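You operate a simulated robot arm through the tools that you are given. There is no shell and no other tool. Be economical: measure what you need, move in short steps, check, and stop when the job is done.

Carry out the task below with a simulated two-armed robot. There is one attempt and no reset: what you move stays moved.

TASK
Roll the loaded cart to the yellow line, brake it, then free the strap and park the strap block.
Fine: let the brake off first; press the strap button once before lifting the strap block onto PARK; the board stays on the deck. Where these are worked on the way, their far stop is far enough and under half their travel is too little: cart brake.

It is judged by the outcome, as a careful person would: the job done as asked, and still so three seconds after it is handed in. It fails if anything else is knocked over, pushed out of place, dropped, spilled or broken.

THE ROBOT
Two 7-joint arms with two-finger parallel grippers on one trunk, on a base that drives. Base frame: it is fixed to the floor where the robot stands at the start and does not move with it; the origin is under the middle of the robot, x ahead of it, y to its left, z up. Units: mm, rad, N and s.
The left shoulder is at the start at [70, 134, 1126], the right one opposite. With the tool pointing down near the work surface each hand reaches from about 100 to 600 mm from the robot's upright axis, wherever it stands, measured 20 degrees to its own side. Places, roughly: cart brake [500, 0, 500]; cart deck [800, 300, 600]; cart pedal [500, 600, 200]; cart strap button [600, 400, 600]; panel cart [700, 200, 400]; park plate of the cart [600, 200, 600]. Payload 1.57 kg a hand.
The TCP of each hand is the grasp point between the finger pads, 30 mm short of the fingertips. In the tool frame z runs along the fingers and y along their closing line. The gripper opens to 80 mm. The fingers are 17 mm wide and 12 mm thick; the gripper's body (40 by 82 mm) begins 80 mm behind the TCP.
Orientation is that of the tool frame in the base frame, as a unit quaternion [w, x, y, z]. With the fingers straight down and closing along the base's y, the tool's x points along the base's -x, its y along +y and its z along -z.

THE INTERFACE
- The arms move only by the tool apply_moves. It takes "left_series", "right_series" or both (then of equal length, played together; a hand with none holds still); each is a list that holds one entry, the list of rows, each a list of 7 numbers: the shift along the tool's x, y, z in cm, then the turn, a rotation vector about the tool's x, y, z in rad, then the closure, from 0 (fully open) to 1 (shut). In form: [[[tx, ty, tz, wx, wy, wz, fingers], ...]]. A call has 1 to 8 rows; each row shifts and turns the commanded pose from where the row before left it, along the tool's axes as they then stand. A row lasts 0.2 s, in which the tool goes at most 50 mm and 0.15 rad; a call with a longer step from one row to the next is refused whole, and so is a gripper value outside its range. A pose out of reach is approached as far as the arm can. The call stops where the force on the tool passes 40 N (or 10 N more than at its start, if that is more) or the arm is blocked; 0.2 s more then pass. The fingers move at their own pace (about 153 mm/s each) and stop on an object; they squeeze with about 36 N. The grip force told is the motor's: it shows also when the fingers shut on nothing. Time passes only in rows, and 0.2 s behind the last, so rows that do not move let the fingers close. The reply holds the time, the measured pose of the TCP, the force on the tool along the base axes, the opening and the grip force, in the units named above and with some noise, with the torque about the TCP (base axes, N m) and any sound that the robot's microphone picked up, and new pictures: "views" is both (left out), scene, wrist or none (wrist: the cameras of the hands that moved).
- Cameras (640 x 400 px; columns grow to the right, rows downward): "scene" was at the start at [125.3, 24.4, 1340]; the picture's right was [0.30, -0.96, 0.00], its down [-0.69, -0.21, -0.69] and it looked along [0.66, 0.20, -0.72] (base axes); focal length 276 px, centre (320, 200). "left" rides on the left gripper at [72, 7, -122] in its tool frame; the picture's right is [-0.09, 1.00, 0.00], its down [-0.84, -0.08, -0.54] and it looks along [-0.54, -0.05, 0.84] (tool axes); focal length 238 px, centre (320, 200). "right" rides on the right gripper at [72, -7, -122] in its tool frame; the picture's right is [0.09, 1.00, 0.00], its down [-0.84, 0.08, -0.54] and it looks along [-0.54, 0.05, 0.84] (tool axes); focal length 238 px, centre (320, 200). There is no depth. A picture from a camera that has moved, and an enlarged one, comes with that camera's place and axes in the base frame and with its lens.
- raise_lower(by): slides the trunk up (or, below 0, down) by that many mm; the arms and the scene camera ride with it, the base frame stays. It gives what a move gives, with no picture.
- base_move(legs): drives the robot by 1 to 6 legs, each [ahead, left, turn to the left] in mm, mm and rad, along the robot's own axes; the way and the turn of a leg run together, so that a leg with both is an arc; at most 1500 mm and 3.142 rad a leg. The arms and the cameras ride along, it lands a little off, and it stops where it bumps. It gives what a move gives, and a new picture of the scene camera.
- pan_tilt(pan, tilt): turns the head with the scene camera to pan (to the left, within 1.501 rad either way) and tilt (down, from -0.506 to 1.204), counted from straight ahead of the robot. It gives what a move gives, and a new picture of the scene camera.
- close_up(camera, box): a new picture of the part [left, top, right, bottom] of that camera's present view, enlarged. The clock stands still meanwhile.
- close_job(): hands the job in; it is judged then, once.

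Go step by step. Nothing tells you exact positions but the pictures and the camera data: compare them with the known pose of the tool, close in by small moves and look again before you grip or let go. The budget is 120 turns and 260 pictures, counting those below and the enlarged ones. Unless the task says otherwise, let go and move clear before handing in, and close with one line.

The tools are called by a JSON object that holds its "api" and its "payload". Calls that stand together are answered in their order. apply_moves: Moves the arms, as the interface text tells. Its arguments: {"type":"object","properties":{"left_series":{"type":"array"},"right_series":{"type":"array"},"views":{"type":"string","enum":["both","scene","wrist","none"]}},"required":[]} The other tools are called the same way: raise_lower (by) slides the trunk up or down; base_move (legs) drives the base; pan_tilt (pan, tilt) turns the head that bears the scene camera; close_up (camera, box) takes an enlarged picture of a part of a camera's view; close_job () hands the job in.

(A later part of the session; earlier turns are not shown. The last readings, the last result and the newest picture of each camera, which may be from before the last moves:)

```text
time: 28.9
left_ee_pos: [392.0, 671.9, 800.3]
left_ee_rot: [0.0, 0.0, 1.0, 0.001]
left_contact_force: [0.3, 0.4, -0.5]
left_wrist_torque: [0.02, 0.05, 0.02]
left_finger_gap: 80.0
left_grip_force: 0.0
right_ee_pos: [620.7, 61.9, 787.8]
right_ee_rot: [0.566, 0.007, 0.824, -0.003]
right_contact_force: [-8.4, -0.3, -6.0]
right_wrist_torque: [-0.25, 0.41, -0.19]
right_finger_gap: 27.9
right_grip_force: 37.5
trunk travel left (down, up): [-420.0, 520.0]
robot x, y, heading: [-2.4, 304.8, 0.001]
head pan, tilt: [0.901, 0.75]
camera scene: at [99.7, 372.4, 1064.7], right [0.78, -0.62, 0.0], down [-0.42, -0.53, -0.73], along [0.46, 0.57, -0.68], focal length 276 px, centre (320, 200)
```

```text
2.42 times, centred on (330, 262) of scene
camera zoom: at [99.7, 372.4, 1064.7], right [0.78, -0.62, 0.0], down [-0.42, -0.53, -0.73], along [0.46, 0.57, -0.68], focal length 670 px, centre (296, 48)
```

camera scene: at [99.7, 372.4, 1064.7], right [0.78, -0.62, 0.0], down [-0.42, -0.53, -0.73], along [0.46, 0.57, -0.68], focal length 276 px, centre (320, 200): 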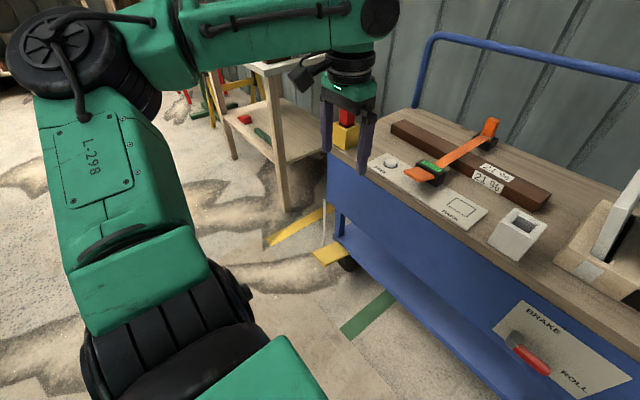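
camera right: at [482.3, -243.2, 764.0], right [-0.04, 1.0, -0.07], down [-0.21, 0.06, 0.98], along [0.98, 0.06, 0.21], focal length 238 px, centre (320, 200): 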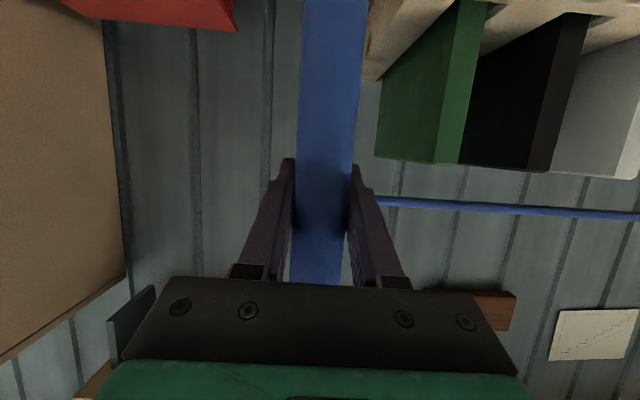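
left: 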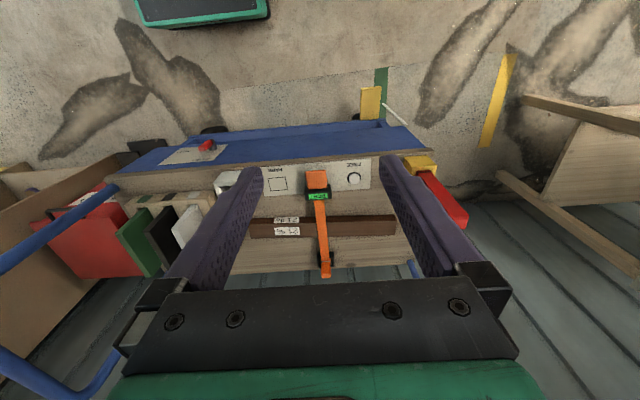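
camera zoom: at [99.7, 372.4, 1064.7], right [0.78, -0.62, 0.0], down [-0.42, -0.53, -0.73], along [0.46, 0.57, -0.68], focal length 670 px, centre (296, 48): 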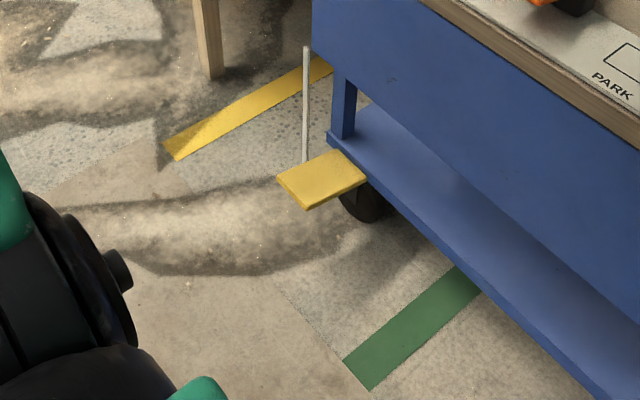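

The white rod is a vertical pointer at the cart's left end (y about 938), and the yellow line is at about y=1180. I will roll 220 mm more and then measure.

{"api": "base_move", "payload": {"legs": [[0, 220, 0]]}}

{"api": "pan_tilt", "payload": {"pan": 1.1, "tilt": 0.9}}

{"api": "close_up", "payload": {"camera": "scene", "box": [300, 100, 500, 300]}}

```text
time: 30.6
left_ee_pos: [392.5, 891.8, 799.8]
left_ee_rot: [-0.001, 0.001, 1.0, 0.0]
left_contact_force: [-1.6, 0.5, 0.7]
left_wrist_torque: [0.02, 0.02, 0.0]
left_finger_gap: 80.0
left_grip_force: 0.0
right_ee_pos: [622.0, 280.9, 786.8]
right_ee_rot: [0.566, 0.008, 0.825, -0.004]
right_contact_force: [0.0, 1.7, 1.2]
right_wrist_torque: [-0.21, 0.29, 0.16]
right_finger_gap: 27.9
right_grip_force: 38.0
trunk travel left (down, up): [-420.0, 520.0]
robot x, y, heading: [-1.2, 527.7, -0.004]
head pan, tilt: [0.901, 0.75]
camera scene: at [100.1, 592.9, 1064.6], right [0.78, -0.62, 0.0], down [-0.42, -0.53, -0.73], along [0.46, 0.57, -0.68], focal length 276 px, centre (320, 200)
```

scene: 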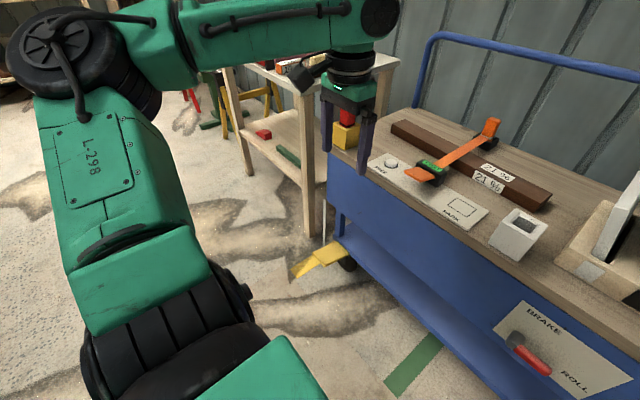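

```text
time: 31.3
left_ee_pos: [392.6, 891.9, 800.2]
left_ee_rot: [0.0, 0.001, 1.0, 0.0]
left_contact_force: [0.4, 0.7, 0.0]
left_wrist_torque: [0.04, 0.03, -0.02]
left_finger_gap: 80.0
left_grip_force: 0.1
right_ee_pos: [621.8, 279.9, 788.3]
right_ee_rot: [0.566, 0.008, 0.825, -0.005]
right_contact_force: [-0.4, -0.9, 0.6]
right_wrist_torque: [-0.02, -0.04, 0.01]
right_finger_gap: 27.7
right_grip_force: 38.5
trunk travel left (down, up): [-420.0, 520.0]
robot x, y, heading: [-0.2, 528.1, -0.001]
head pan, tilt: [1.1, 0.901]
camera scene: at [82.9, 595.4, 1052.7], right [0.89, -0.46, 0.0], down [-0.36, -0.7, -0.62], along [0.28, 0.55, -0.78], focal length 276 px, centre (320, 200)
```

scene: 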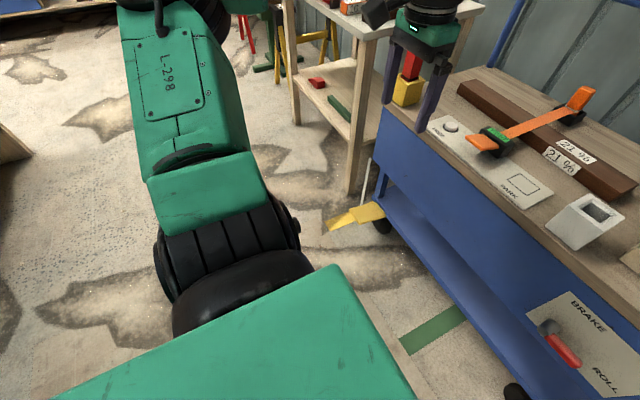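

```text
2.00 times, centred on (400, 200) of scene
camera zoom: at [82.9, 595.4, 1052.7], right [0.89, -0.46, 0.0], down [-0.36, -0.7, -0.62], along [0.28, 0.55, -0.78], focal length 552 px, centre (160, 200)
```

zoom: 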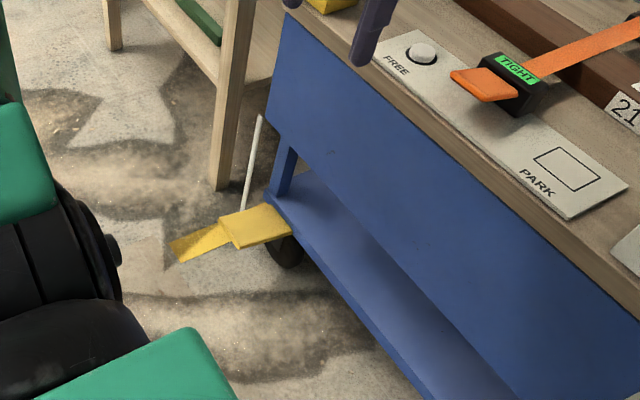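

{"api": "apply_moves", "payload": {"left_series": [[[0, 4.3, 2.5, 0, 0, 0, 0], [0, 4.3, 2.5, 0, 0, 0, 0], [0, 4.3, 2.5, 0, 0, 0, 0], [0, 4.3, 2.5, 0, 0, 0, 0], [0, 4.3, 0, 0, 0, 0, 0], [0, 4.3, 0, 0, 0, 0, 0]]], "views": "both"}}

```text
time: 32.7
left_ee_pos: [393.7, 1147.6, 699.7]
left_ee_rot: [0.001, 0.004, 1.0, 0.0]
left_contact_force: [0.3, -0.2, 0.4]
left_wrist_torque: [0.0, -0.01, -0.02]
left_finger_gap: 80.0
left_grip_force: 0.0
right_ee_pos: [622.6, 280.0, 787.4]
right_ee_rot: [0.565, 0.007, 0.825, -0.005]
right_contact_force: [0.6, -1.6, 1.1]
right_wrist_torque: [-0.1, 0.32, -0.13]
right_finger_gap: 27.7
right_grip_force: 38.5
trunk travel left (down, up): [-420.0, 520.0]
robot x, y, heading: [0.4, 527.9, -0.001]
head pan, tilt: [1.1, 0.901]
camera scene: at [83.0, 595.4, 1052.6], right [0.89, -0.46, 0.0], down [-0.36, -0.7, -0.62], along [0.28, 0.55, -0.78], focal length 276 px, centre (320, 200)
camera left: at [321.6, 1154.6, 821.3], right [0.1, 1.0, 0.0], down [0.84, -0.08, 0.54], along [0.54, -0.05, -0.84], focal length 238 px, centre (320, 200)
```

scene: 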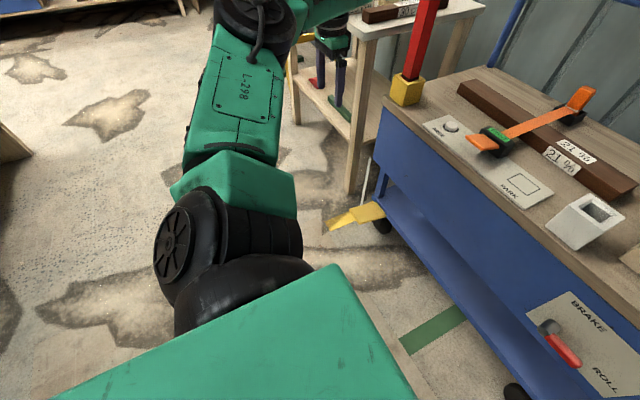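
left: 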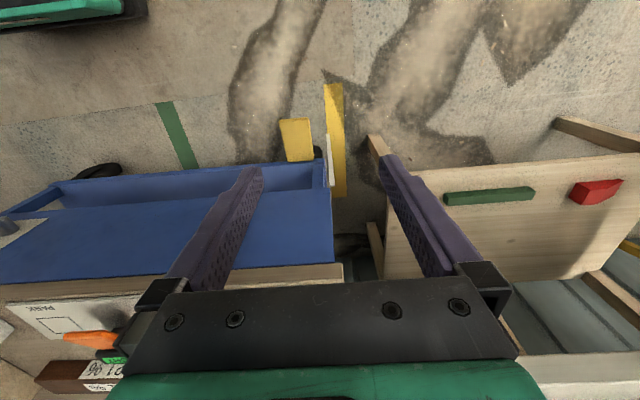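

{"api": "close_up", "payload": {"camera": "left", "box": [260, 70, 400, 220]}}

```text
2.67 times, centred on (330, 145) of left
camera zoom: at [321.6, 1154.6, 821.3], right [0.1, 1.0, 0.0], down [0.84, -0.08, 0.54], along [0.54, -0.05, -0.84], focal length 636 px, centre (293, 347)
```

zoom: 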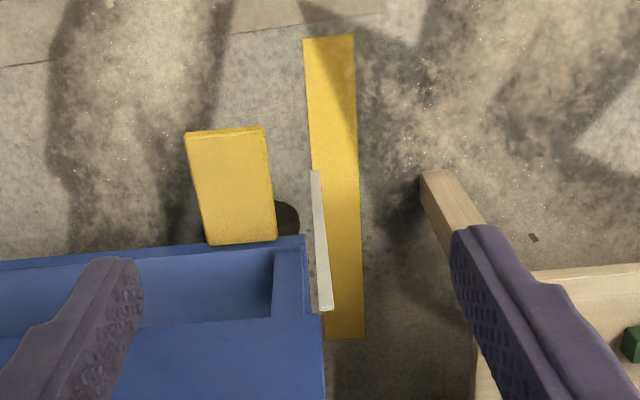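

The pointer tip is at y≈1158 and the line centre is at y≈1186, so I need about 28 mm more.

{"api": "base_move", "payload": {"legs": [[0, 32, 0]]}}

{"api": "close_up", "payload": {"camera": "left", "box": [260, 70, 400, 220]}}

```text
time: 33.5
left_ee_pos: [392.4, 1176.9, 700.7]
left_ee_rot: [0.001, 0.001, 1.0, 0.003]
left_contact_force: [0.6, -0.4, 0.1]
left_wrist_torque: [0.04, 0.02, -0.01]
left_finger_gap: 79.9
left_grip_force: 0.0
right_ee_pos: [620.7, 308.3, 787.5]
right_ee_rot: [0.566, 0.009, 0.824, -0.003]
right_contact_force: [2.1, -24.0, 4.9]
right_wrist_torque: [-0.1, -0.41, 0.26]
right_finger_gap: 27.8
right_grip_force: 38.3
trunk travel left (down, up): [-420.0, 520.0]
robot x, y, heading: [-2.8, 559.6, -0.001]
head pan, tilt: [1.1, 0.901]
camera scene: at [82.5, 623.4, 1052.9], right [0.89, -0.46, 0.0], down [-0.36, -0.7, -0.62], along [0.28, 0.56, -0.78], focal length 276 px, centre (320, 200)
```

scene: 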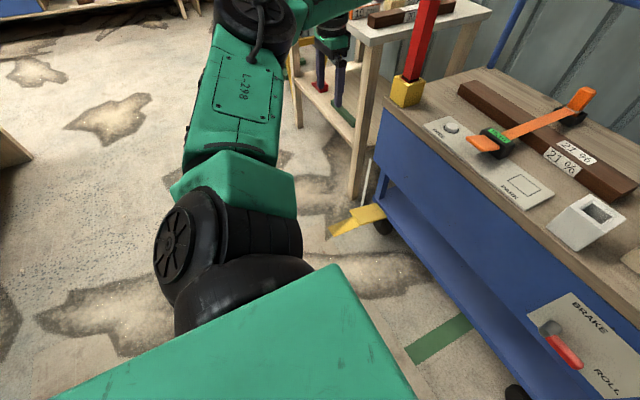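

```text
2.67 times, centred on (330, 145) of left
camera zoom: at [320.6, 1183.6, 823.8], right [0.09, 1.0, 0.0], down [0.84, -0.08, 0.54], along [0.54, -0.05, -0.84], focal length 636 px, centre (293, 347)
```

zoom: 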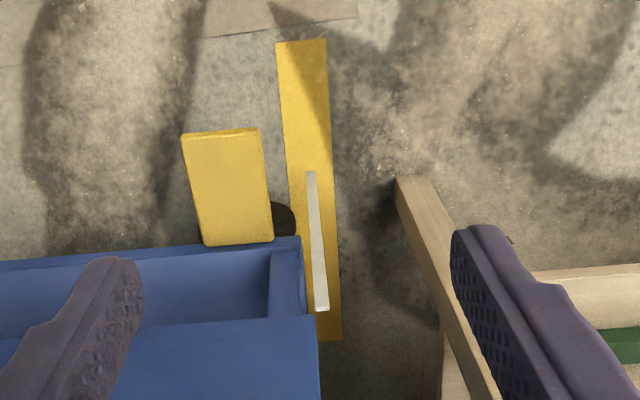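

The pointer is centred on the yellow line. I will ease the push on the post and open the right hand.

{"api": "apply_moves", "payload": {"right_series": [[[0, -0.35, 0, 0, 0, 0, 1], [0, 0, 0, 0, 0, 0, 1]]], "views": "none"}}

```text
time: 34.1
left_ee_pos: [392.8, 1179.8, 698.5]
left_ee_rot: [0.0, 0.001, 1.0, 0.0]
left_contact_force: [-0.7, 0.3, -0.4]
left_wrist_torque: [0.0, -0.01, 0.04]
left_finger_gap: 80.0
left_grip_force: 0.0
right_ee_pos: [621.1, 307.1, 787.4]
right_ee_rot: [0.566, 0.008, 0.824, -0.006]
right_contact_force: [-4.5, 2.2, -1.3]
right_wrist_torque: [-0.03, 0.42, 0.01]
right_finger_gap: 27.6
right_grip_force: 38.2
trunk travel left (down, up): [-420.0, 520.0]
robot x, y, heading: [3.3, 560.5, -0.002]
head pan, tilt: [1.1, 0.901]
```

{"api": "apply_moves", "payload": {"right_series": [[[0, 0, 0, 0, 0, 0, 0], [0, 0, 0, 0, 0, 0, 0], [1.3, 0, -3.4, 0, 0, 0, 0], [1.3, 0, -3.4, 0, 0, 0, 0], [1.3, 0, -3.4, 0, 0, 0, 0], [1.3, 0, -3.4, 0, 0, 0, 0]]], "left_series": [[[0, 0, 0, 0, 0, 0, 0], [0, 0, 0, 0, 0, 0, 0], [0, 0, 0, 0, 0, 0, 0], [0, 0, 0, 0, 0, 0, 0], [0, 0, 0, 0, 0, 0, 0], [0, 0, 0, 0, 0, 0, 0]]], "views": "wrist"}}

{"api": "close_up", "payload": {"camera": "left", "box": [260, 70, 400, 220]}}

```text
time: 35.5
left_ee_pos: [391.3, 1179.1, 699.8]
left_ee_rot: [0.001, 0.001, 1.0, 0.0]
left_contact_force: [-0.3, 0.7, 0.0]
left_wrist_torque: [0.04, -0.01, -0.01]
left_finger_gap: 79.9
left_grip_force: 0.1
right_ee_pos: [477.7, 311.0, 787.1]
right_ee_rot: [0.567, 0.009, 0.824, -0.007]
right_contact_force: [-0.2, 0.1, -0.3]
right_wrist_torque: [-0.02, 0.04, 0.01]
right_finger_gap: 80.1
right_grip_force: 0.0
trunk travel left (down, up): [-420.0, 520.0]
robot x, y, heading: [0.3, 561.0, 0.001]
head pan, tilt: [1.1, 0.901]
camera right: at [337.3, 306.5, 763.7], right [-0.01, 1.0, -0.09], down [-0.21, 0.08, 0.98], along [0.98, 0.03, 0.2], focal length 238 px, centre (320, 200)
camera left: at [320.2, 1186.8, 821.2], right [0.09, 1.0, 0.0], down [0.84, -0.08, 0.54], along [0.54, -0.05, -0.84], focal length 238 px, centre (320, 200)
```

right: 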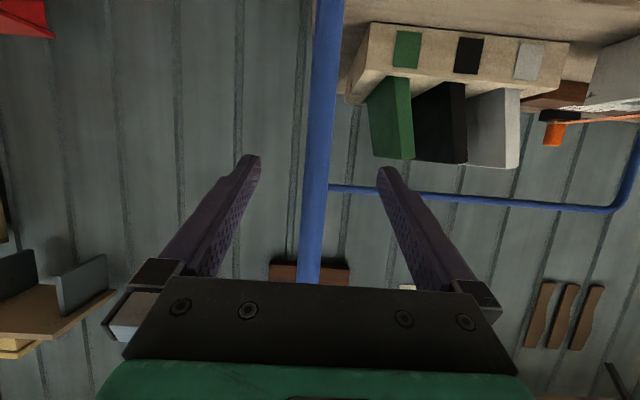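
left: 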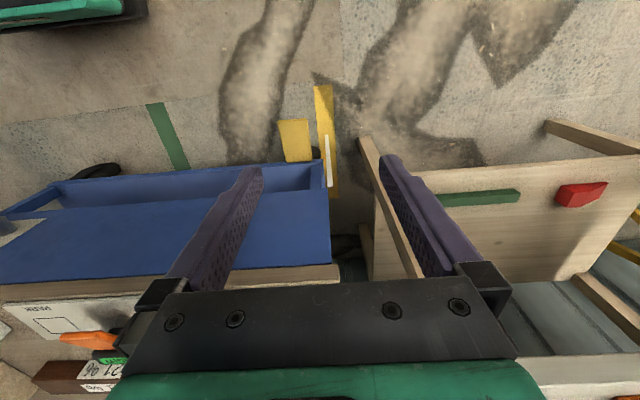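

```text
2.67 times, centred on (330, 145) of left
camera zoom: at [320.2, 1186.8, 821.2], right [0.09, 1.0, 0.0], down [0.84, -0.08, 0.54], along [0.54, -0.05, -0.84], focal length 636 px, centre (293, 347)
```

zoom: 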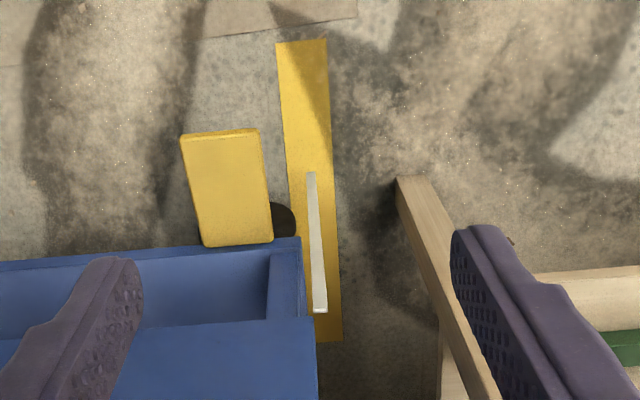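

The cart stayed put on the line. I will lower the trunk to set the brake by pushing the lever back up from below.

{"api": "raise_lower", "payload": {"by": -300}}

{"api": "apply_moves", "payload": {"right_series": [[[0, 4.5, 0, 0, 0, 0, 1], [0, 4.5, 0, 0, 0, 0, 1], [0, 4.5, 0, 0, 0, 0, 1], [1.8, 2, 0.7, 0, 0, 0, 1], [1.8, 2, 0.7, 0, 0, 0, 1], [2, 0, 0.7, 0, 0, 0, 1]]], "views": "wrist"}}

```text
time: 38.5
left_ee_pos: [391.9, 1179.4, 399.3]
left_ee_rot: [0.0, 0.001, 1.0, 0.001]
left_contact_force: [-0.4, 0.4, -0.1]
left_wrist_torque: [0.03, -0.01, -0.01]
left_finger_gap: 79.8
left_grip_force: 0.0
right_ee_pos: [477.1, 309.4, 486.5]
right_ee_rot: [0.566, 0.008, 0.824, -0.005]
right_contact_force: [-0.2, 0.1, 1.1]
right_wrist_torque: [-0.01, 0.0, 0.02]
right_finger_gap: 80.2
right_grip_force: 0.1
trunk travel left (down, up): [-120.0, 820.0]
robot x, y, heading: [1.3, 557.4, -0.002]
head pan, tilt: [1.1, 0.901]
```

```text
time: 39.9
left_ee_pos: [392.2, 1179.6, 400.0]
left_ee_rot: [0.001, 0.0, 1.0, -0.001]
left_contact_force: [0.1, 0.0, -0.1]
left_wrist_torque: [0.02, 0.0, -0.02]
left_finger_gap: 79.6
left_grip_force: 0.1
right_ee_pos: [480.1, 485.2, 426.4]
right_ee_rot: [0.568, 0.009, 0.823, -0.006]
right_contact_force: [0.0, -0.2, 0.4]
right_wrist_torque: [-0.04, -0.01, 0.0]
right_finger_gap: 0.0
right_grip_force: 21.4
trunk travel left (down, up): [-120.0, 820.0]
robot x, y, heading: [4.0, 558.2, -0.002]
head pan, tilt: [1.1, 0.901]
camera right: at [340.3, 482.0, 403.2], right [-0.01, 1.0, -0.09], down [-0.21, 0.08, 0.98], along [0.98, 0.03, 0.2], focal length 238 px, centre (320, 200)
```

right: 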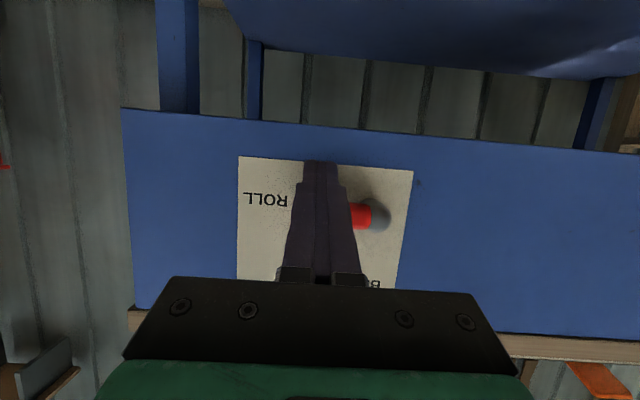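

{"api": "apply_moves", "payload": {"right_series": [[[-0.55, 0.25, 2.25, 0, 0, 0, 1], [-0.55, 0.25, 2.25, 0, 0, 0, 1], [-1.4, 0, -0.54, 0, 0, 0, 1], [-1.96, 0, -0.75, 0, 0, 0, 1], [-1.96, 0, -0.75, 0, 0, 0, 1]]], "views": "wrist"}}

```text
time: 41.1
left_ee_pos: [392.1, 1179.3, 398.7]
left_ee_rot: [0.0, 0.001, 1.0, 0.0]
left_contact_force: [0.2, -0.4, 0.6]
left_wrist_torque: [-0.02, 0.01, 0.03]
left_finger_gap: 79.9
left_grip_force: 0.1
right_ee_pos: [525.7, 487.9, 478.1]
right_ee_rot: [0.566, 0.008, 0.824, -0.005]
right_contact_force: [-0.4, -0.7, 0.0]
right_wrist_torque: [-0.01, -0.01, -0.01]
right_finger_gap: 0.0
right_grip_force: 21.4
trunk travel left (down, up): [-120.0, 820.0]
robot x, y, heading: [-0.3, 557.3, -0.0]
head pan, tilt: [1.1, 0.901]
camera right: at [386.8, 484.1, 454.8], right [-0.01, 1.0, -0.09], down [-0.2, 0.08, 0.98], along [0.98, 0.03, 0.2], focal length 238 px, centre (320, 200)
```

right: 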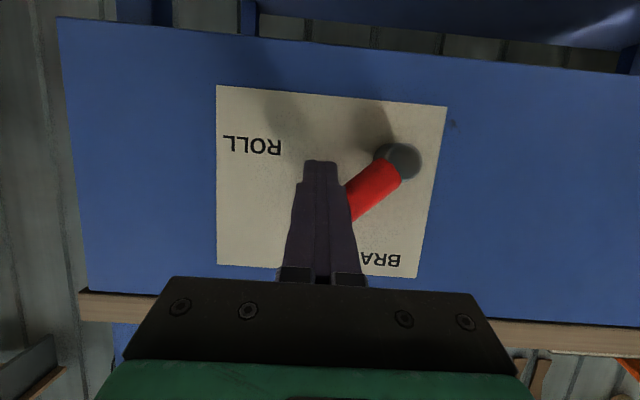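

The lever is rising as planned. I will finish the arc to BRAKE.

{"api": "apply_moves", "payload": {"right_series": [[[-1.87, 1.2, -0.71, 0, 0, 0, 1], [-1.03, 1.6, -0.39, 0, 0, 0, 1], [0, 0.8, 0, 0, 0, 0, 1], [0, 0.6, 0, 0, 0, 0, 1], [0, 0.5, 0, 0, 0, 0, 1]]], "views": "wrist"}}

```text
time: 42.1
left_ee_pos: [393.4, 1176.3, 401.4]
left_ee_rot: [0.001, 0.003, 1.0, 0.001]
left_contact_force: [-0.5, 0.4, 0.1]
left_wrist_torque: [0.0, -0.01, -0.03]
left_finger_gap: 79.8
left_grip_force: 0.1
right_ee_pos: [526.9, 519.0, 508.5]
right_ee_rot: [0.565, 0.018, 0.825, -0.015]
right_contact_force: [-8.9, -11.4, 3.4]
right_wrist_torque: [-0.11, 0.07, -0.02]
right_finger_gap: 0.0
right_grip_force: 21.7
trunk travel left (down, up): [-120.0, 820.0]
robot x, y, heading: [-2.9, 555.9, -0.005]
head pan, tilt: [1.1, 0.901]
stopped in row 4 (right hand): the force on the tool passed its limit at 45 N (the readings are from after the stop); the commanded pose is now the measured one
camera right: at [387.6, 518.7, 486.5], right [0.01, 1.0, -0.09], down [-0.2, 0.09, 0.98], along [0.98, 0.01, 0.2], focal length 238 px, centre (320, 200)
```

right: 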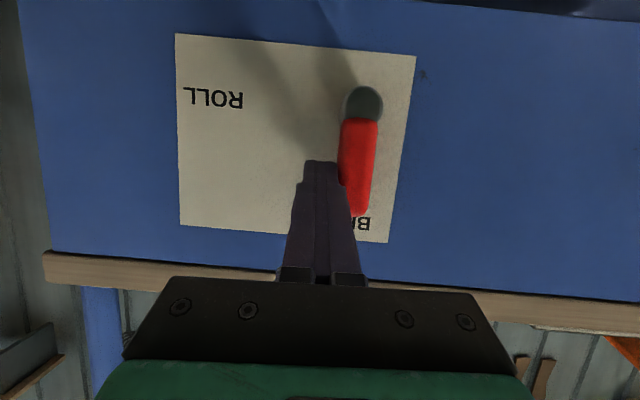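

The lever is at the BRAKE stop. I will retract, raise the trunk, and check the pointer again.

{"api": "apply_moves", "payload": {"right_series": [[[0, -1, 0, 0, 0, 0, 1], [0, 0, -4, 0, 0, 0, 0], [0, 0, -4, 0, 0, 0, 0]]], "views": "none"}}

{"api": "raise_lower", "payload": {"by": 350}}

{"api": "close_up", "payload": {"camera": "left", "box": [260, 70, 400, 220]}}

{"api": "pan_tilt", "payload": {"pan": 0.2, "tilt": 0.75}}

```text
time: 42.9
left_ee_pos: [394.5, 1179.0, 398.2]
left_ee_rot: [0.001, 0.002, 1.0, -0.001]
left_contact_force: [0.5, -0.5, -1.4]
left_wrist_torque: [0.01, 0.0, -0.01]
left_finger_gap: 79.9
left_grip_force: 0.1
right_ee_pos: [451.2, 518.0, 538.1]
right_ee_rot: [0.565, 0.015, 0.825, -0.013]
right_contact_force: [0.0, -0.3, 0.0]
right_wrist_torque: [0.03, -0.01, -0.01]
right_finger_gap: 80.0
right_grip_force: 0.0
trunk travel left (down, up): [-120.0, 820.0]
robot x, y, heading: [-0.9, 561.0, -0.006]
head pan, tilt: [1.1, 0.901]
```

```text
time: 46.3
left_ee_pos: [393.5, 1177.2, 749.4]
left_ee_rot: [0.0, 0.002, 1.0, 0.0]
left_contact_force: [-0.2, -0.9, -0.3]
left_wrist_torque: [0.0, 0.01, 0.02]
left_finger_gap: 80.0
left_grip_force: 0.0
right_ee_pos: [452.7, 516.5, 887.9]
right_ee_rot: [0.565, 0.015, 0.825, -0.013]
right_contact_force: [-0.4, 0.2, 0.7]
right_wrist_torque: [-0.04, 0.01, 0.02]
right_finger_gap: 79.9
right_grip_force: 0.0
trunk travel left (down, up): [-470.0, 470.0]
robot x, y, heading: [0.2, 555.0, -0.003]
head pan, tilt: [1.1, 0.901]
```

```text
2.67 times, centred on (330, 145) of left
camera zoom: at [322.7, 1185.0, 870.9], right [0.1, 1.0, 0.0], down [0.84, -0.08, 0.54], along [0.54, -0.05, -0.84], focal length 636 px, centre (293, 347)
```

zoom: 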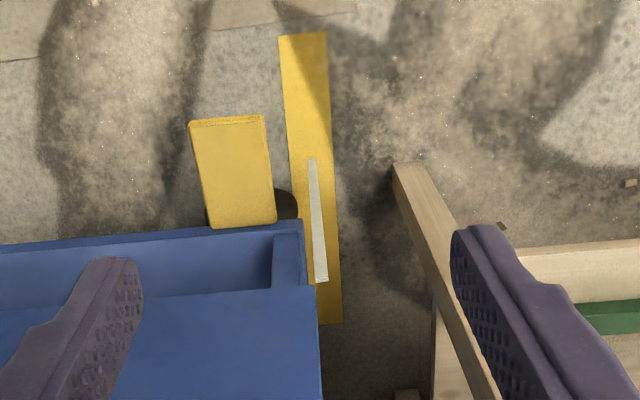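

```text
time: 47.5
left_ee_pos: [393.9, 1177.5, 747.7]
left_ee_rot: [0.0, 0.003, 1.0, 0.0]
left_contact_force: [0.0, 0.1, 0.1]
left_wrist_torque: [0.01, -0.03, 0.04]
left_finger_gap: 79.9
left_grip_force: 0.2
right_ee_pos: [452.1, 516.7, 888.3]
right_ee_rot: [0.565, 0.016, 0.825, -0.014]
right_contact_force: [0.2, 0.0, -0.3]
right_wrist_torque: [-0.02, -0.02, 0.04]
right_finger_gap: 79.8
right_grip_force: 0.0
trunk travel left (down, up): [-470.0, 470.0]
robot x, y, heading: [2.2, 558.3, -0.004]
head pan, tilt: [0.201, 0.75]
camera scene: at [129.6, 575.5, 1114.5], right [0.2, -0.98, 0.0], down [-0.67, -0.13, -0.73], along [0.72, 0.14, -0.68], focal length 276 px, centre (320, 200)
```

scene: 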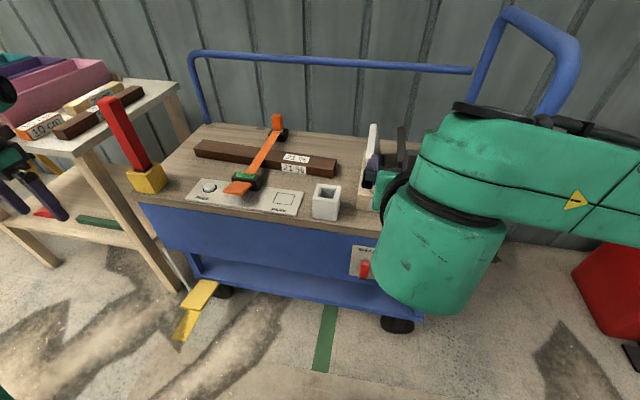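

The pointer is still centred after braking. I will bring both hands in and then drive closer for the deck work.

{"api": "apply_moves", "payload": {"left_series": [[[0, -4.6, 0, 0, 0, 0, 1], [0, -4.6, 0, 0, 0, 0, 1], [0, -4.6, 0, 0, 0, 0, 1], [0, -4.6, 0, 0, 0, 0, 1], [0, -4.6, 0, 0, 0, 0, 1], [0, -4.6, -1, 0, 0, 0, 1], [0, -4.6, -2, 0, 0, 0, 1]]], "right_series": [[[0, -4.5, 0, 0, 0.15, 0, 0], [0, -4.5, -1, 0, 0.15, 0, 0], [0, -4.5, -1, 0, 0.15, 0, 0], [0, -4.5, -1, 0, 0.15, 0, 0], [0, -4.5, -1, 0, 0.15, 0, 0], [0, -4, -1, 0, 0.15, 0, 0], [0, -4, -1, 0, 0.15, 0, 0]]], "views": "none"}}

{"api": "base_move", "payload": {"legs": [[0, 130, 0], [140, 0, 0]]}}

```text
refused: row 7 steps farther than a row can; nothing moved
```

```text
time: 49.8
left_ee_pos: [533.0, 1311.7, 748.8]
left_ee_rot: [0.0, 0.002, 1.0, 0.0]
left_contact_force: [0.6, 0.1, 0.5]
left_wrist_torque: [-0.01, 0.0, 0.01]
left_finger_gap: 80.2
left_grip_force: 0.1
right_ee_pos: [593.2, 650.4, 886.8]
right_ee_rot: [0.565, 0.014, 0.825, -0.012]
right_contact_force: [0.5, -0.6, 0.0]
right_wrist_torque: [0.01, -0.01, 0.0]
right_finger_gap: 80.2
right_grip_force: 0.1
trunk travel left (down, up): [-470.0, 470.0]
robot x, y, heading: [142.1, 694.1, 0.002]
head pan, tilt: [0.201, 0.75]
camera scene: at [270.4, 708.4, 1114.4], right [0.2, -0.98, 0.0], down [-0.67, -0.13, -0.73], along [0.72, 0.14, -0.68], focal length 276 px, centre (320, 200)
```

scene: 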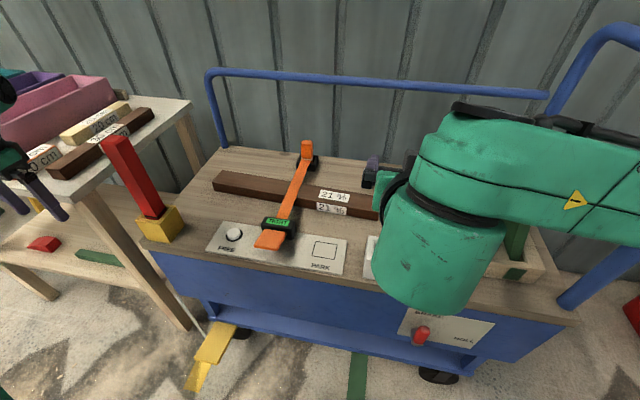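

The arm move was refused but the base still drove; nothing was touched. I will back the left hand clear and bring both hands in.

{"api": "apply_moves", "payload": {"left_series": [[[4, 0, 0, 0, 0, 0, 1], [4, 0, 0, 0, 0, 0, 1], [0, -4.6, 0, 0, 0, 0, 1], [0, -4.6, 0, 0, 0, 0, 1], [0, -4.6, 0, 0, 0, 0, 1], [0, -4.6, 0, 0, 0, 0, 1], [0, -4.6, 0, 0, 0, 0, 1], [0, -4.6, 0, 0, 0, 0, 1]]], "right_series": [[[2, 0, -4, 0, 0, 0, 0], [2, 0, -4, 0, 0, 0, 0], [0, -4.5, 0, 0, 0.15, 0, 0], [0, -4.5, 0, 0, 0.15, 0, 0], [0, -4.5, 0, 0, 0.15, 0, 0], [0, -4.5, 0, 0, 0.15, 0, 0], [0, -4, 0, 0, 0.15, 0, 0], [0, -4, 0, 0, 0.15, 0, 0]]], "views": "both"}}

```text
time: 51.6
left_ee_pos: [450.4, 1034.4, 746.4]
left_ee_rot: [0.0, 0.001, 1.0, 0.001]
left_contact_force: [0.1, -0.6, 0.4]
left_wrist_torque: [0.01, 0.04, 0.0]
left_finger_gap: 0.0
left_grip_force: 21.8
right_ee_pos: [494.5, 393.7, 879.6]
right_ee_rot: [0.149, 0.018, 0.989, -0.004]
right_contact_force: [-0.4, -0.2, 0.8]
right_wrist_torque: [0.05, 0.0, 0.05]
right_finger_gap: 79.8
right_grip_force: 0.0
trunk travel left (down, up): [-470.0, 470.0]
robot x, y, heading: [139.3, 695.4, 0.003]
head pan, tilt: [0.201, 0.75]
camera scene: at [270.0, 706.8, 1114.5], right [0.2, -0.98, 0.0], down [-0.67, -0.13, -0.73], along [0.72, 0.14, -0.68], focal length 276 px, centre (320, 200)
camera right: at [390.2, 390.3, 975.4], right [-0.05, 1.0, -0.03], down [0.64, 0.06, 0.76], along [0.76, 0.02, -0.64], focal length 238 px, centre (320, 200)
camera left: at [379.5, 1041.9, 869.5], right [0.09, 1.0, 0.0], down [0.84, -0.08, 0.54], along [0.54, -0.05, -0.84], focal length 238 px, centre (320, 200)
```

scene: 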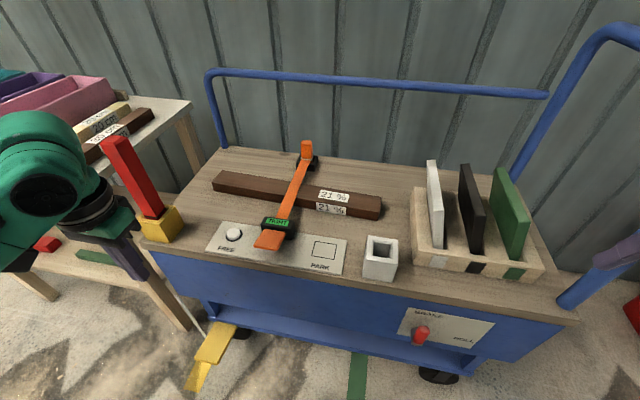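
right: 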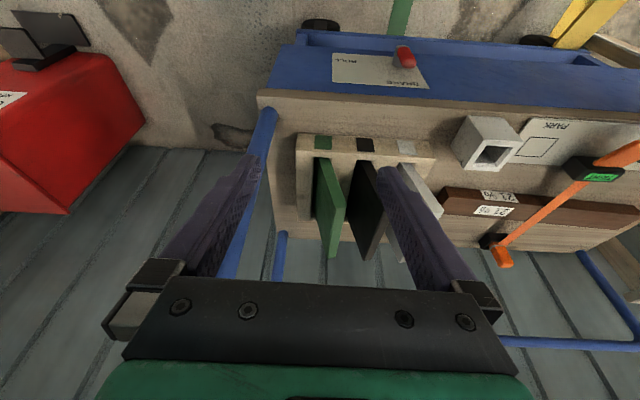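
left: 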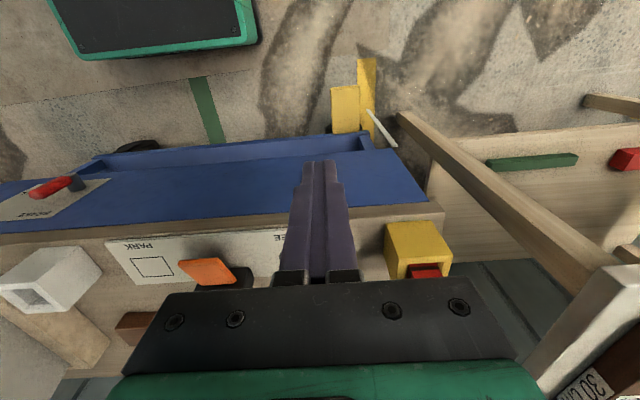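

{"api": "apply_moves", "payload": {"left_series": [[[-4, 0, 0, 0, 0, 0, 1], [-4, 0, 0, 0, 0, 0, 1], [-2, 0, 0, 0, 0, 0, 1], [0, 0, 0, 0, 0, 0, 1]]], "views": "wrist"}}

{"api": "close_up", "payload": {"camera": "left", "box": [100, 130, 420, 330]}}

{"api": "close_up", "payload": {"camera": "scene", "box": [190, 130, 370, 280]}}

```text
time: 52.6
left_ee_pos: [549.7, 1035.5, 747.8]
left_ee_rot: [0.001, 0.002, 1.0, 0.001]
left_contact_force: [-0.1, 0.1, -0.9]
left_wrist_torque: [0.03, -0.01, 0.03]
left_finger_gap: 0.0
left_grip_force: 21.1
right_ee_pos: [494.4, 394.4, 879.4]
right_ee_rot: [0.15, 0.018, 0.988, -0.005]
right_contact_force: [-0.2, 0.5, -0.4]
right_wrist_torque: [0.01, -0.01, 0.01]
right_finger_gap: 79.9
right_grip_force: 0.1
trunk travel left (down, up): [-470.0, 470.0]
robot x, y, heading: [141.8, 689.3, -0.002]
head pan, tilt: [0.201, 0.75]
camera left: at [478.5, 1042.9, 869.7], right [0.09, 1.0, 0.0], down [0.84, -0.08, 0.54], along [0.54, -0.05, -0.84], focal length 238 px, centre (320, 200)
```

left: 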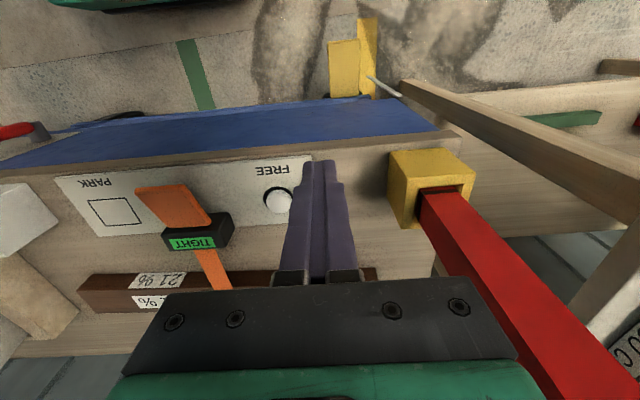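

```text
2.00 times, centred on (260, 230) of left
camera zoom: at [478.5, 1042.9, 869.7], right [0.09, 1.0, 0.0], down [0.84, -0.08, 0.54], along [0.54, -0.05, -0.84], focal length 477 px, centre (440, 140)
```

zoom: 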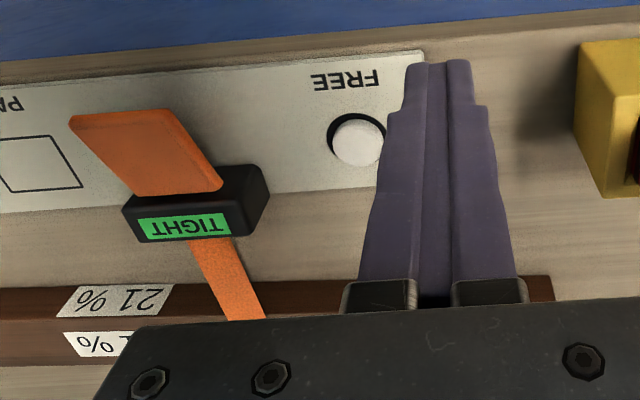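

```text
2.67 times, centred on (280, 205) of scene
camera zoom: at [269.2, 708.5, 1114.6], right [0.2, -0.98, 0.0], down [-0.67, -0.13, -0.73], along [0.72, 0.14, -0.68], focal length 737 px, centre (427, 187)
```

zoom: 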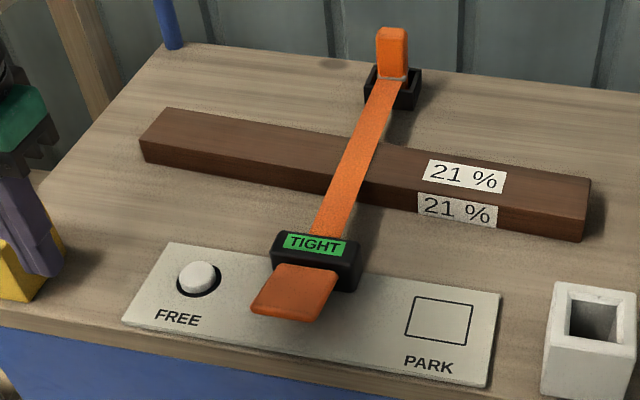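

The button is at about [632,979,628]. I will place the closed left fingertips 30 mm above it.

{"api": "apply_moves", "payload": {"left_series": [[[-2.75, -1.9, 0, 0, 0, 0, 1], [-2.75, -1.9, 1, 0, 0, 0, 1], [-2.75, -1.85, 2, 0, 0, 0, 1], [0, 0, 3, 0, 0, 0, 1], [0, 0, 0, 0, 0, 0, 1]]], "views": "both"}}

{"api": "close_up", "payload": {"camera": "scene", "box": [190, 130, 370, 280]}}

{"api": "close_up", "payload": {"camera": "left", "box": [240, 120, 400, 220]}}

```text
time: 53.8
left_ee_pos: [635.2, 976.4, 689.3]
left_ee_rot: [0.0, 0.002, 1.0, 0.0]
left_contact_force: [-0.3, 0.3, 0.6]
left_wrist_torque: [-0.02, 0.0, 0.03]
left_finger_gap: 0.1
left_grip_force: 21.5
right_ee_pos: [494.3, 394.1, 880.5]
right_ee_rot: [0.149, 0.018, 0.989, -0.004]
right_contact_force: [0.7, -0.6, 0.4]
right_wrist_torque: [0.0, -0.01, -0.02]
right_finger_gap: 80.1
right_grip_force: 0.1
trunk travel left (down, up): [-470.0, 470.0]
robot x, y, heading: [136.2, 693.6, -0.001]
head pan, tilt: [0.201, 0.75]
camera scene: at [269.5, 707.8, 1114.5], right [0.2, -0.98, 0.0], down [-0.67, -0.13, -0.73], along [0.72, 0.14, -0.68], focal length 276 px, centre (320, 200)
camera left: at [562.1, 983.5, 811.1], right [0.1, 1.0, 0.0], down [0.84, -0.08, 0.54], along [0.54, -0.05, -0.84], focal length 238 px, centre (320, 200)
```

scene: 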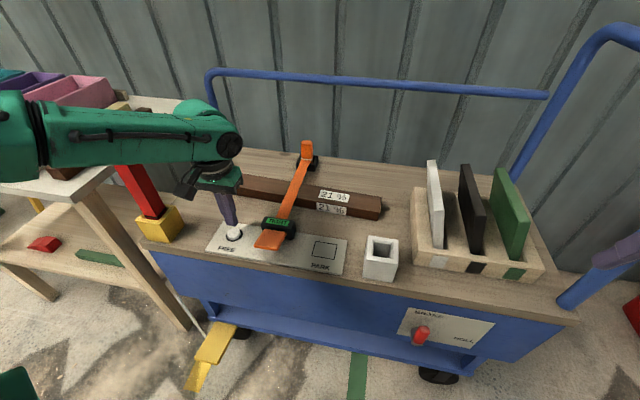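
left: 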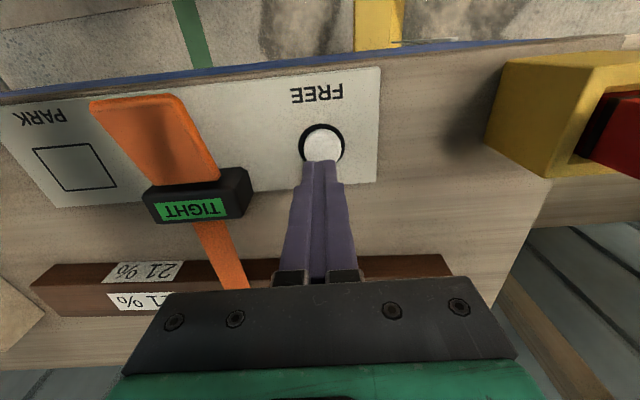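

```text
2.67 times, centred on (280, 205) of scene
camera zoom: at [269.5, 707.8, 1114.5], right [0.2, -0.98, 0.0], down [-0.67, -0.13, -0.73], along [0.72, 0.14, -0.68], focal length 737 px, centre (427, 187)
```

zoom: 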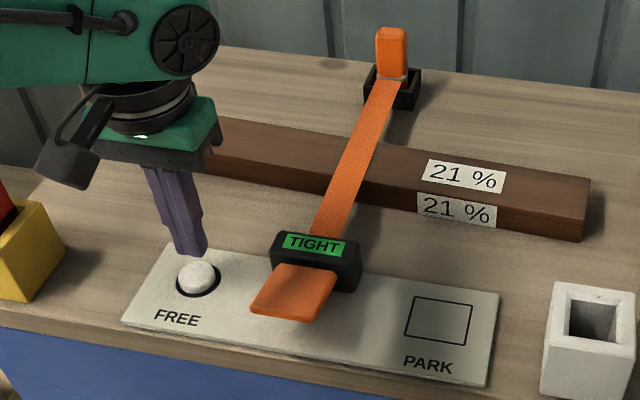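

```text
4.00 times, centred on (320, 170) of left
camera zoom: at [562.1, 983.5, 811.1], right [0.1, 1.0, 0.0], down [0.84, -0.08, 0.54], along [0.54, -0.05, -0.84], focal length 953 px, centre (320, 320)
```

zoom: 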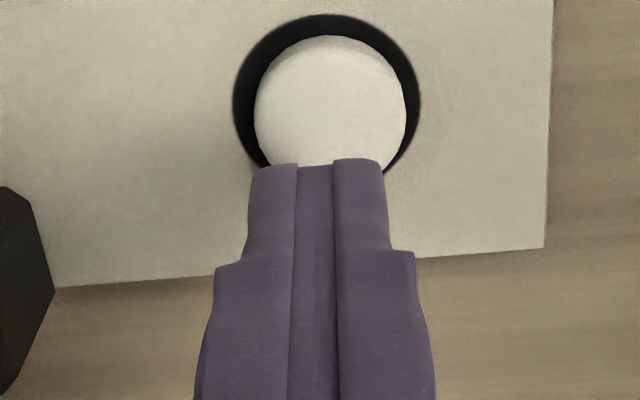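

{"api": "apply_moves", "payload": {"left_series": [[[0.5, 0.3, 2.4, 0, 0, 0, 1], [0, 0, 0.4, 0, 0, 0, 1], [0, 0, 0.4, 0, 0, 0, 1], [0, 0, 0.3, 0, 0, 0, 1], [0, 0, 0.3, 0, 0, 0, 1]]], "views": "scene"}}

{"api": "close_up", "payload": {"camera": "scene", "box": [190, 130, 370, 280]}}

```text
time: 55.0
left_ee_pos: [628.3, 980.7, 655.6]
left_ee_rot: [0.006, 0.002, 1.0, 0.002]
left_contact_force: [5.3, 9.2, 33.7]
left_wrist_torque: [0.26, -0.04, 0.07]
left_finger_gap: 0.0
left_grip_force: 21.8
right_ee_pos: [490.4, 393.7, 881.2]
right_ee_rot: [0.152, 0.019, 0.988, -0.005]
right_contact_force: [1.1, 0.2, 0.3]
right_wrist_torque: [-0.01, -0.01, 0.03]
right_finger_gap: 80.1
right_grip_force: 0.1
trunk travel left (down, up): [-470.0, 470.0]
robot x, y, heading: [140.7, 689.6, -0.004]
head pan, tilt: [0.201, 0.75]
heard: click
camera scene: at [265.5, 706.9, 1115.5], right [0.2, -0.98, 0.0], down [-0.67, -0.13, -0.73], along [0.72, 0.15, -0.68], focal length 276 px, centre (320, 200)
```

scene: 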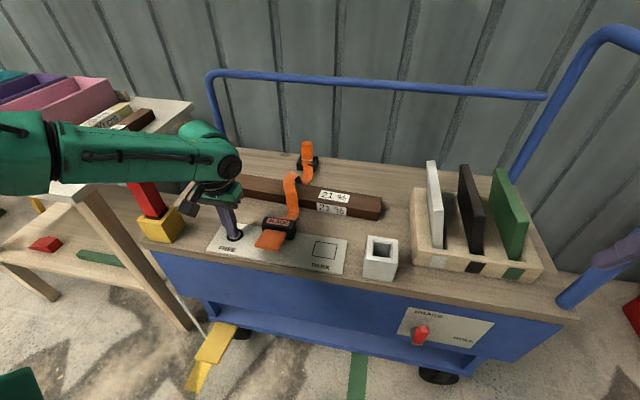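

```text
2.67 times, centred on (280, 205) of scene
camera zoom: at [265.5, 706.9, 1115.5], right [0.2, -0.98, 0.0], down [-0.67, -0.13, -0.73], along [0.72, 0.15, -0.68], focal length 737 px, centre (427, 187)
```

zoom: 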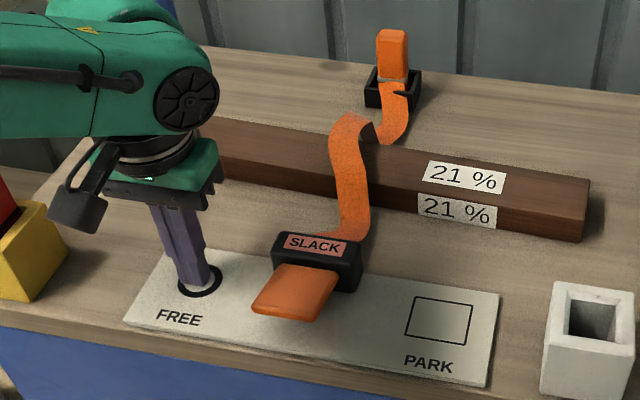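

It clicked once and the display shows SLACK. I will lift off straight up and inspect both ends of the strap to identify the strap block.

{"api": "apply_moves", "payload": {"left_series": [[[0, 0, -4, 0, 0, 0, 1], [0, 0, -4.5, 0, 0, 0, 1], [0, 0, -4.5, 0, 0, 0, 0], [0, -4.5, -1, 0, 0, 0, 0]]], "views": "both"}}

{"api": "close_up", "payload": {"camera": "scene", "box": [270, 130, 350, 190]}}

{"api": "close_up", "payload": {"camera": "scene", "box": [240, 200, 360, 280]}}

```text
time: 56.0
left_ee_pos: [628.4, 931.7, 793.2]
left_ee_rot: [0.0, 0.002, 1.0, 0.0]
left_contact_force: [0.6, -0.6, 0.2]
left_wrist_torque: [0.02, -0.01, -0.02]
left_finger_gap: 80.1
left_grip_force: 0.0
right_ee_pos: [495.4, 392.9, 879.2]
right_ee_rot: [0.149, 0.02, 0.989, -0.005]
right_contact_force: [0.1, -0.2, 0.2]
right_wrist_torque: [0.0, 0.03, -0.03]
right_finger_gap: 80.1
right_grip_force: 0.0
trunk travel left (down, up): [-470.0, 470.0]
robot x, y, heading: [141.4, 693.2, 0.002]
head pan, tilt: [0.201, 0.75]
camera scene: at [269.8, 706.4, 1114.5], right [0.2, -0.98, 0.0], down [-0.67, -0.13, -0.73], along [0.72, 0.15, -0.68], focal length 276 px, centre (320, 200)
camera left: at [557.3, 939.6, 915.8], right [0.09, 1.0, 0.0], down [0.84, -0.08, 0.54], along [0.54, -0.05, -0.84], focal length 238 px, centre (320, 200)
```

scene: 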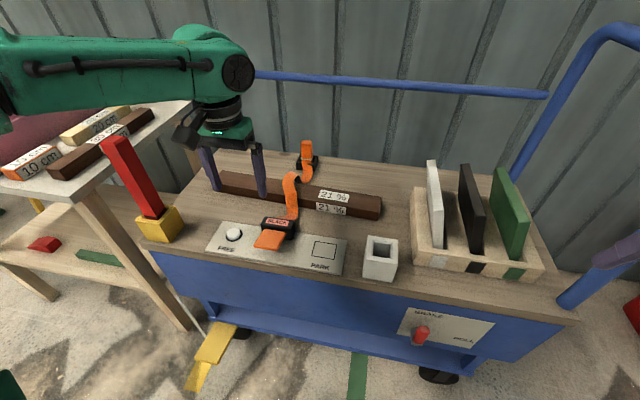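
left: 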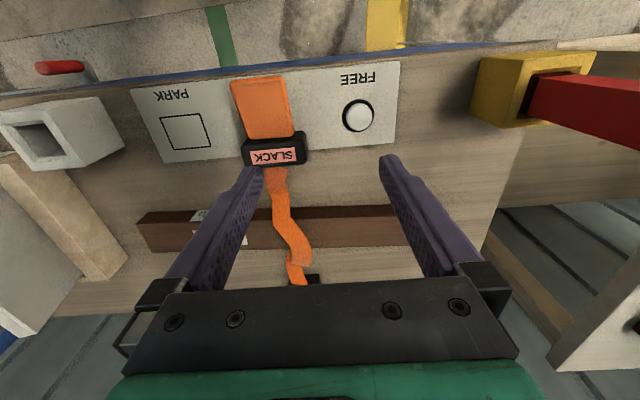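

```text
6.67 times, centred on (310, 160) of scene
camera zoom: at [269.8, 706.4, 1114.5], right [0.2, -0.98, 0.0], down [-0.67, -0.13, -0.73], along [0.72, 0.15, -0.68], focal length 1842 px, centre (387, 467)
```

zoom: 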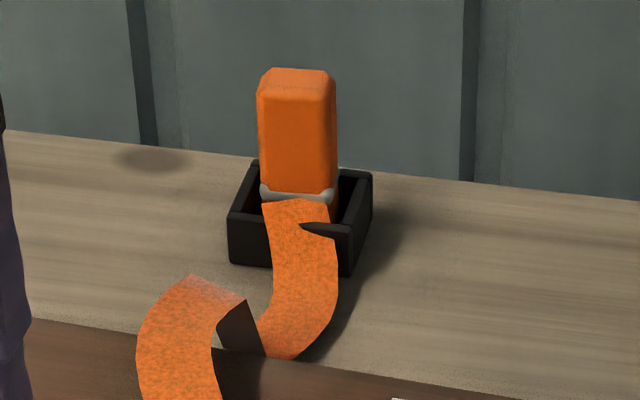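

```text
5.00 times, centred on (300, 240) of scene
camera zoom: at [269.8, 706.4, 1114.5], right [0.2, -0.98, 0.0], down [-0.67, -0.13, -0.73], along [0.72, 0.15, -0.68], focal length 1381 px, centre (420, 0)
```

zoom: 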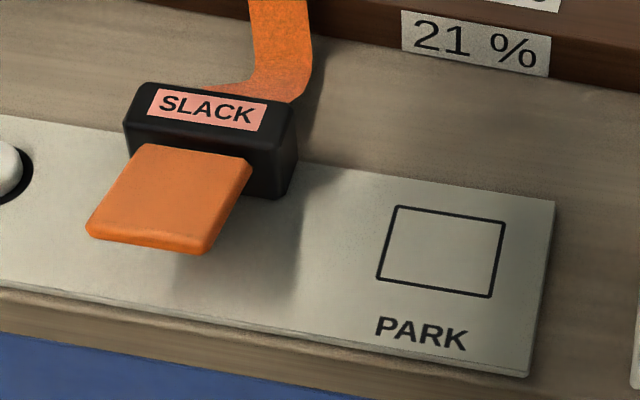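

The strap block is the orange upright piece standing in the black socket at the rear, about [952,886], top z≈692. That is out of reach from here, so I will check the base clearance before driving closer.

{"api": "apply_moves", "payload": {"left_series": [[[0, -4, -4, 0, 0, 0, 0], [0, -1, -4, 0, 0, 0, 0]]], "views": "none"}}

{"api": "pan_tilt", "payload": {"pan": 0.0, "tilt": 1.2}}

```text
refused: row 1 steps farther than a row can; nothing moved
```

```text
time: 56.9
left_ee_pos: [629.4, 934.3, 792.4]
left_ee_rot: [0.0, 0.002, 1.0, 0.0]
left_contact_force: [0.9, -0.1, 0.3]
left_wrist_torque: [-0.01, -0.02, -0.01]
left_finger_gap: 79.8
left_grip_force: 0.0
right_ee_pos: [495.2, 394.1, 879.2]
right_ee_rot: [0.149, 0.019, 0.989, -0.006]
right_contact_force: [0.3, 0.3, -0.2]
right_wrist_torque: [0.0, -0.06, -0.01]
right_finger_gap: 79.9
right_grip_force: 0.1
trunk travel left (down, up): [-470.0, 470.0]
robot x, y, heading: [139.1, 691.9, -0.006]
head pan, tilt: [0.0, 1.201]
camera scene: at [244.3, 691.7, 1082.8], right [0.0, -1.0, 0.0], down [-0.93, 0.0, -0.36], along [0.36, 0.0, -0.93], focal length 276 px, centre (320, 200)
```

scene: 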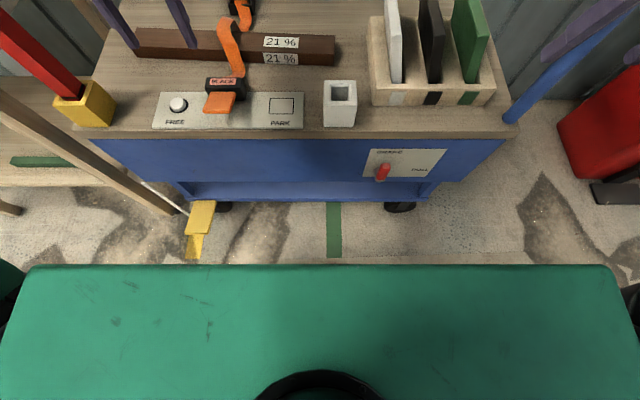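

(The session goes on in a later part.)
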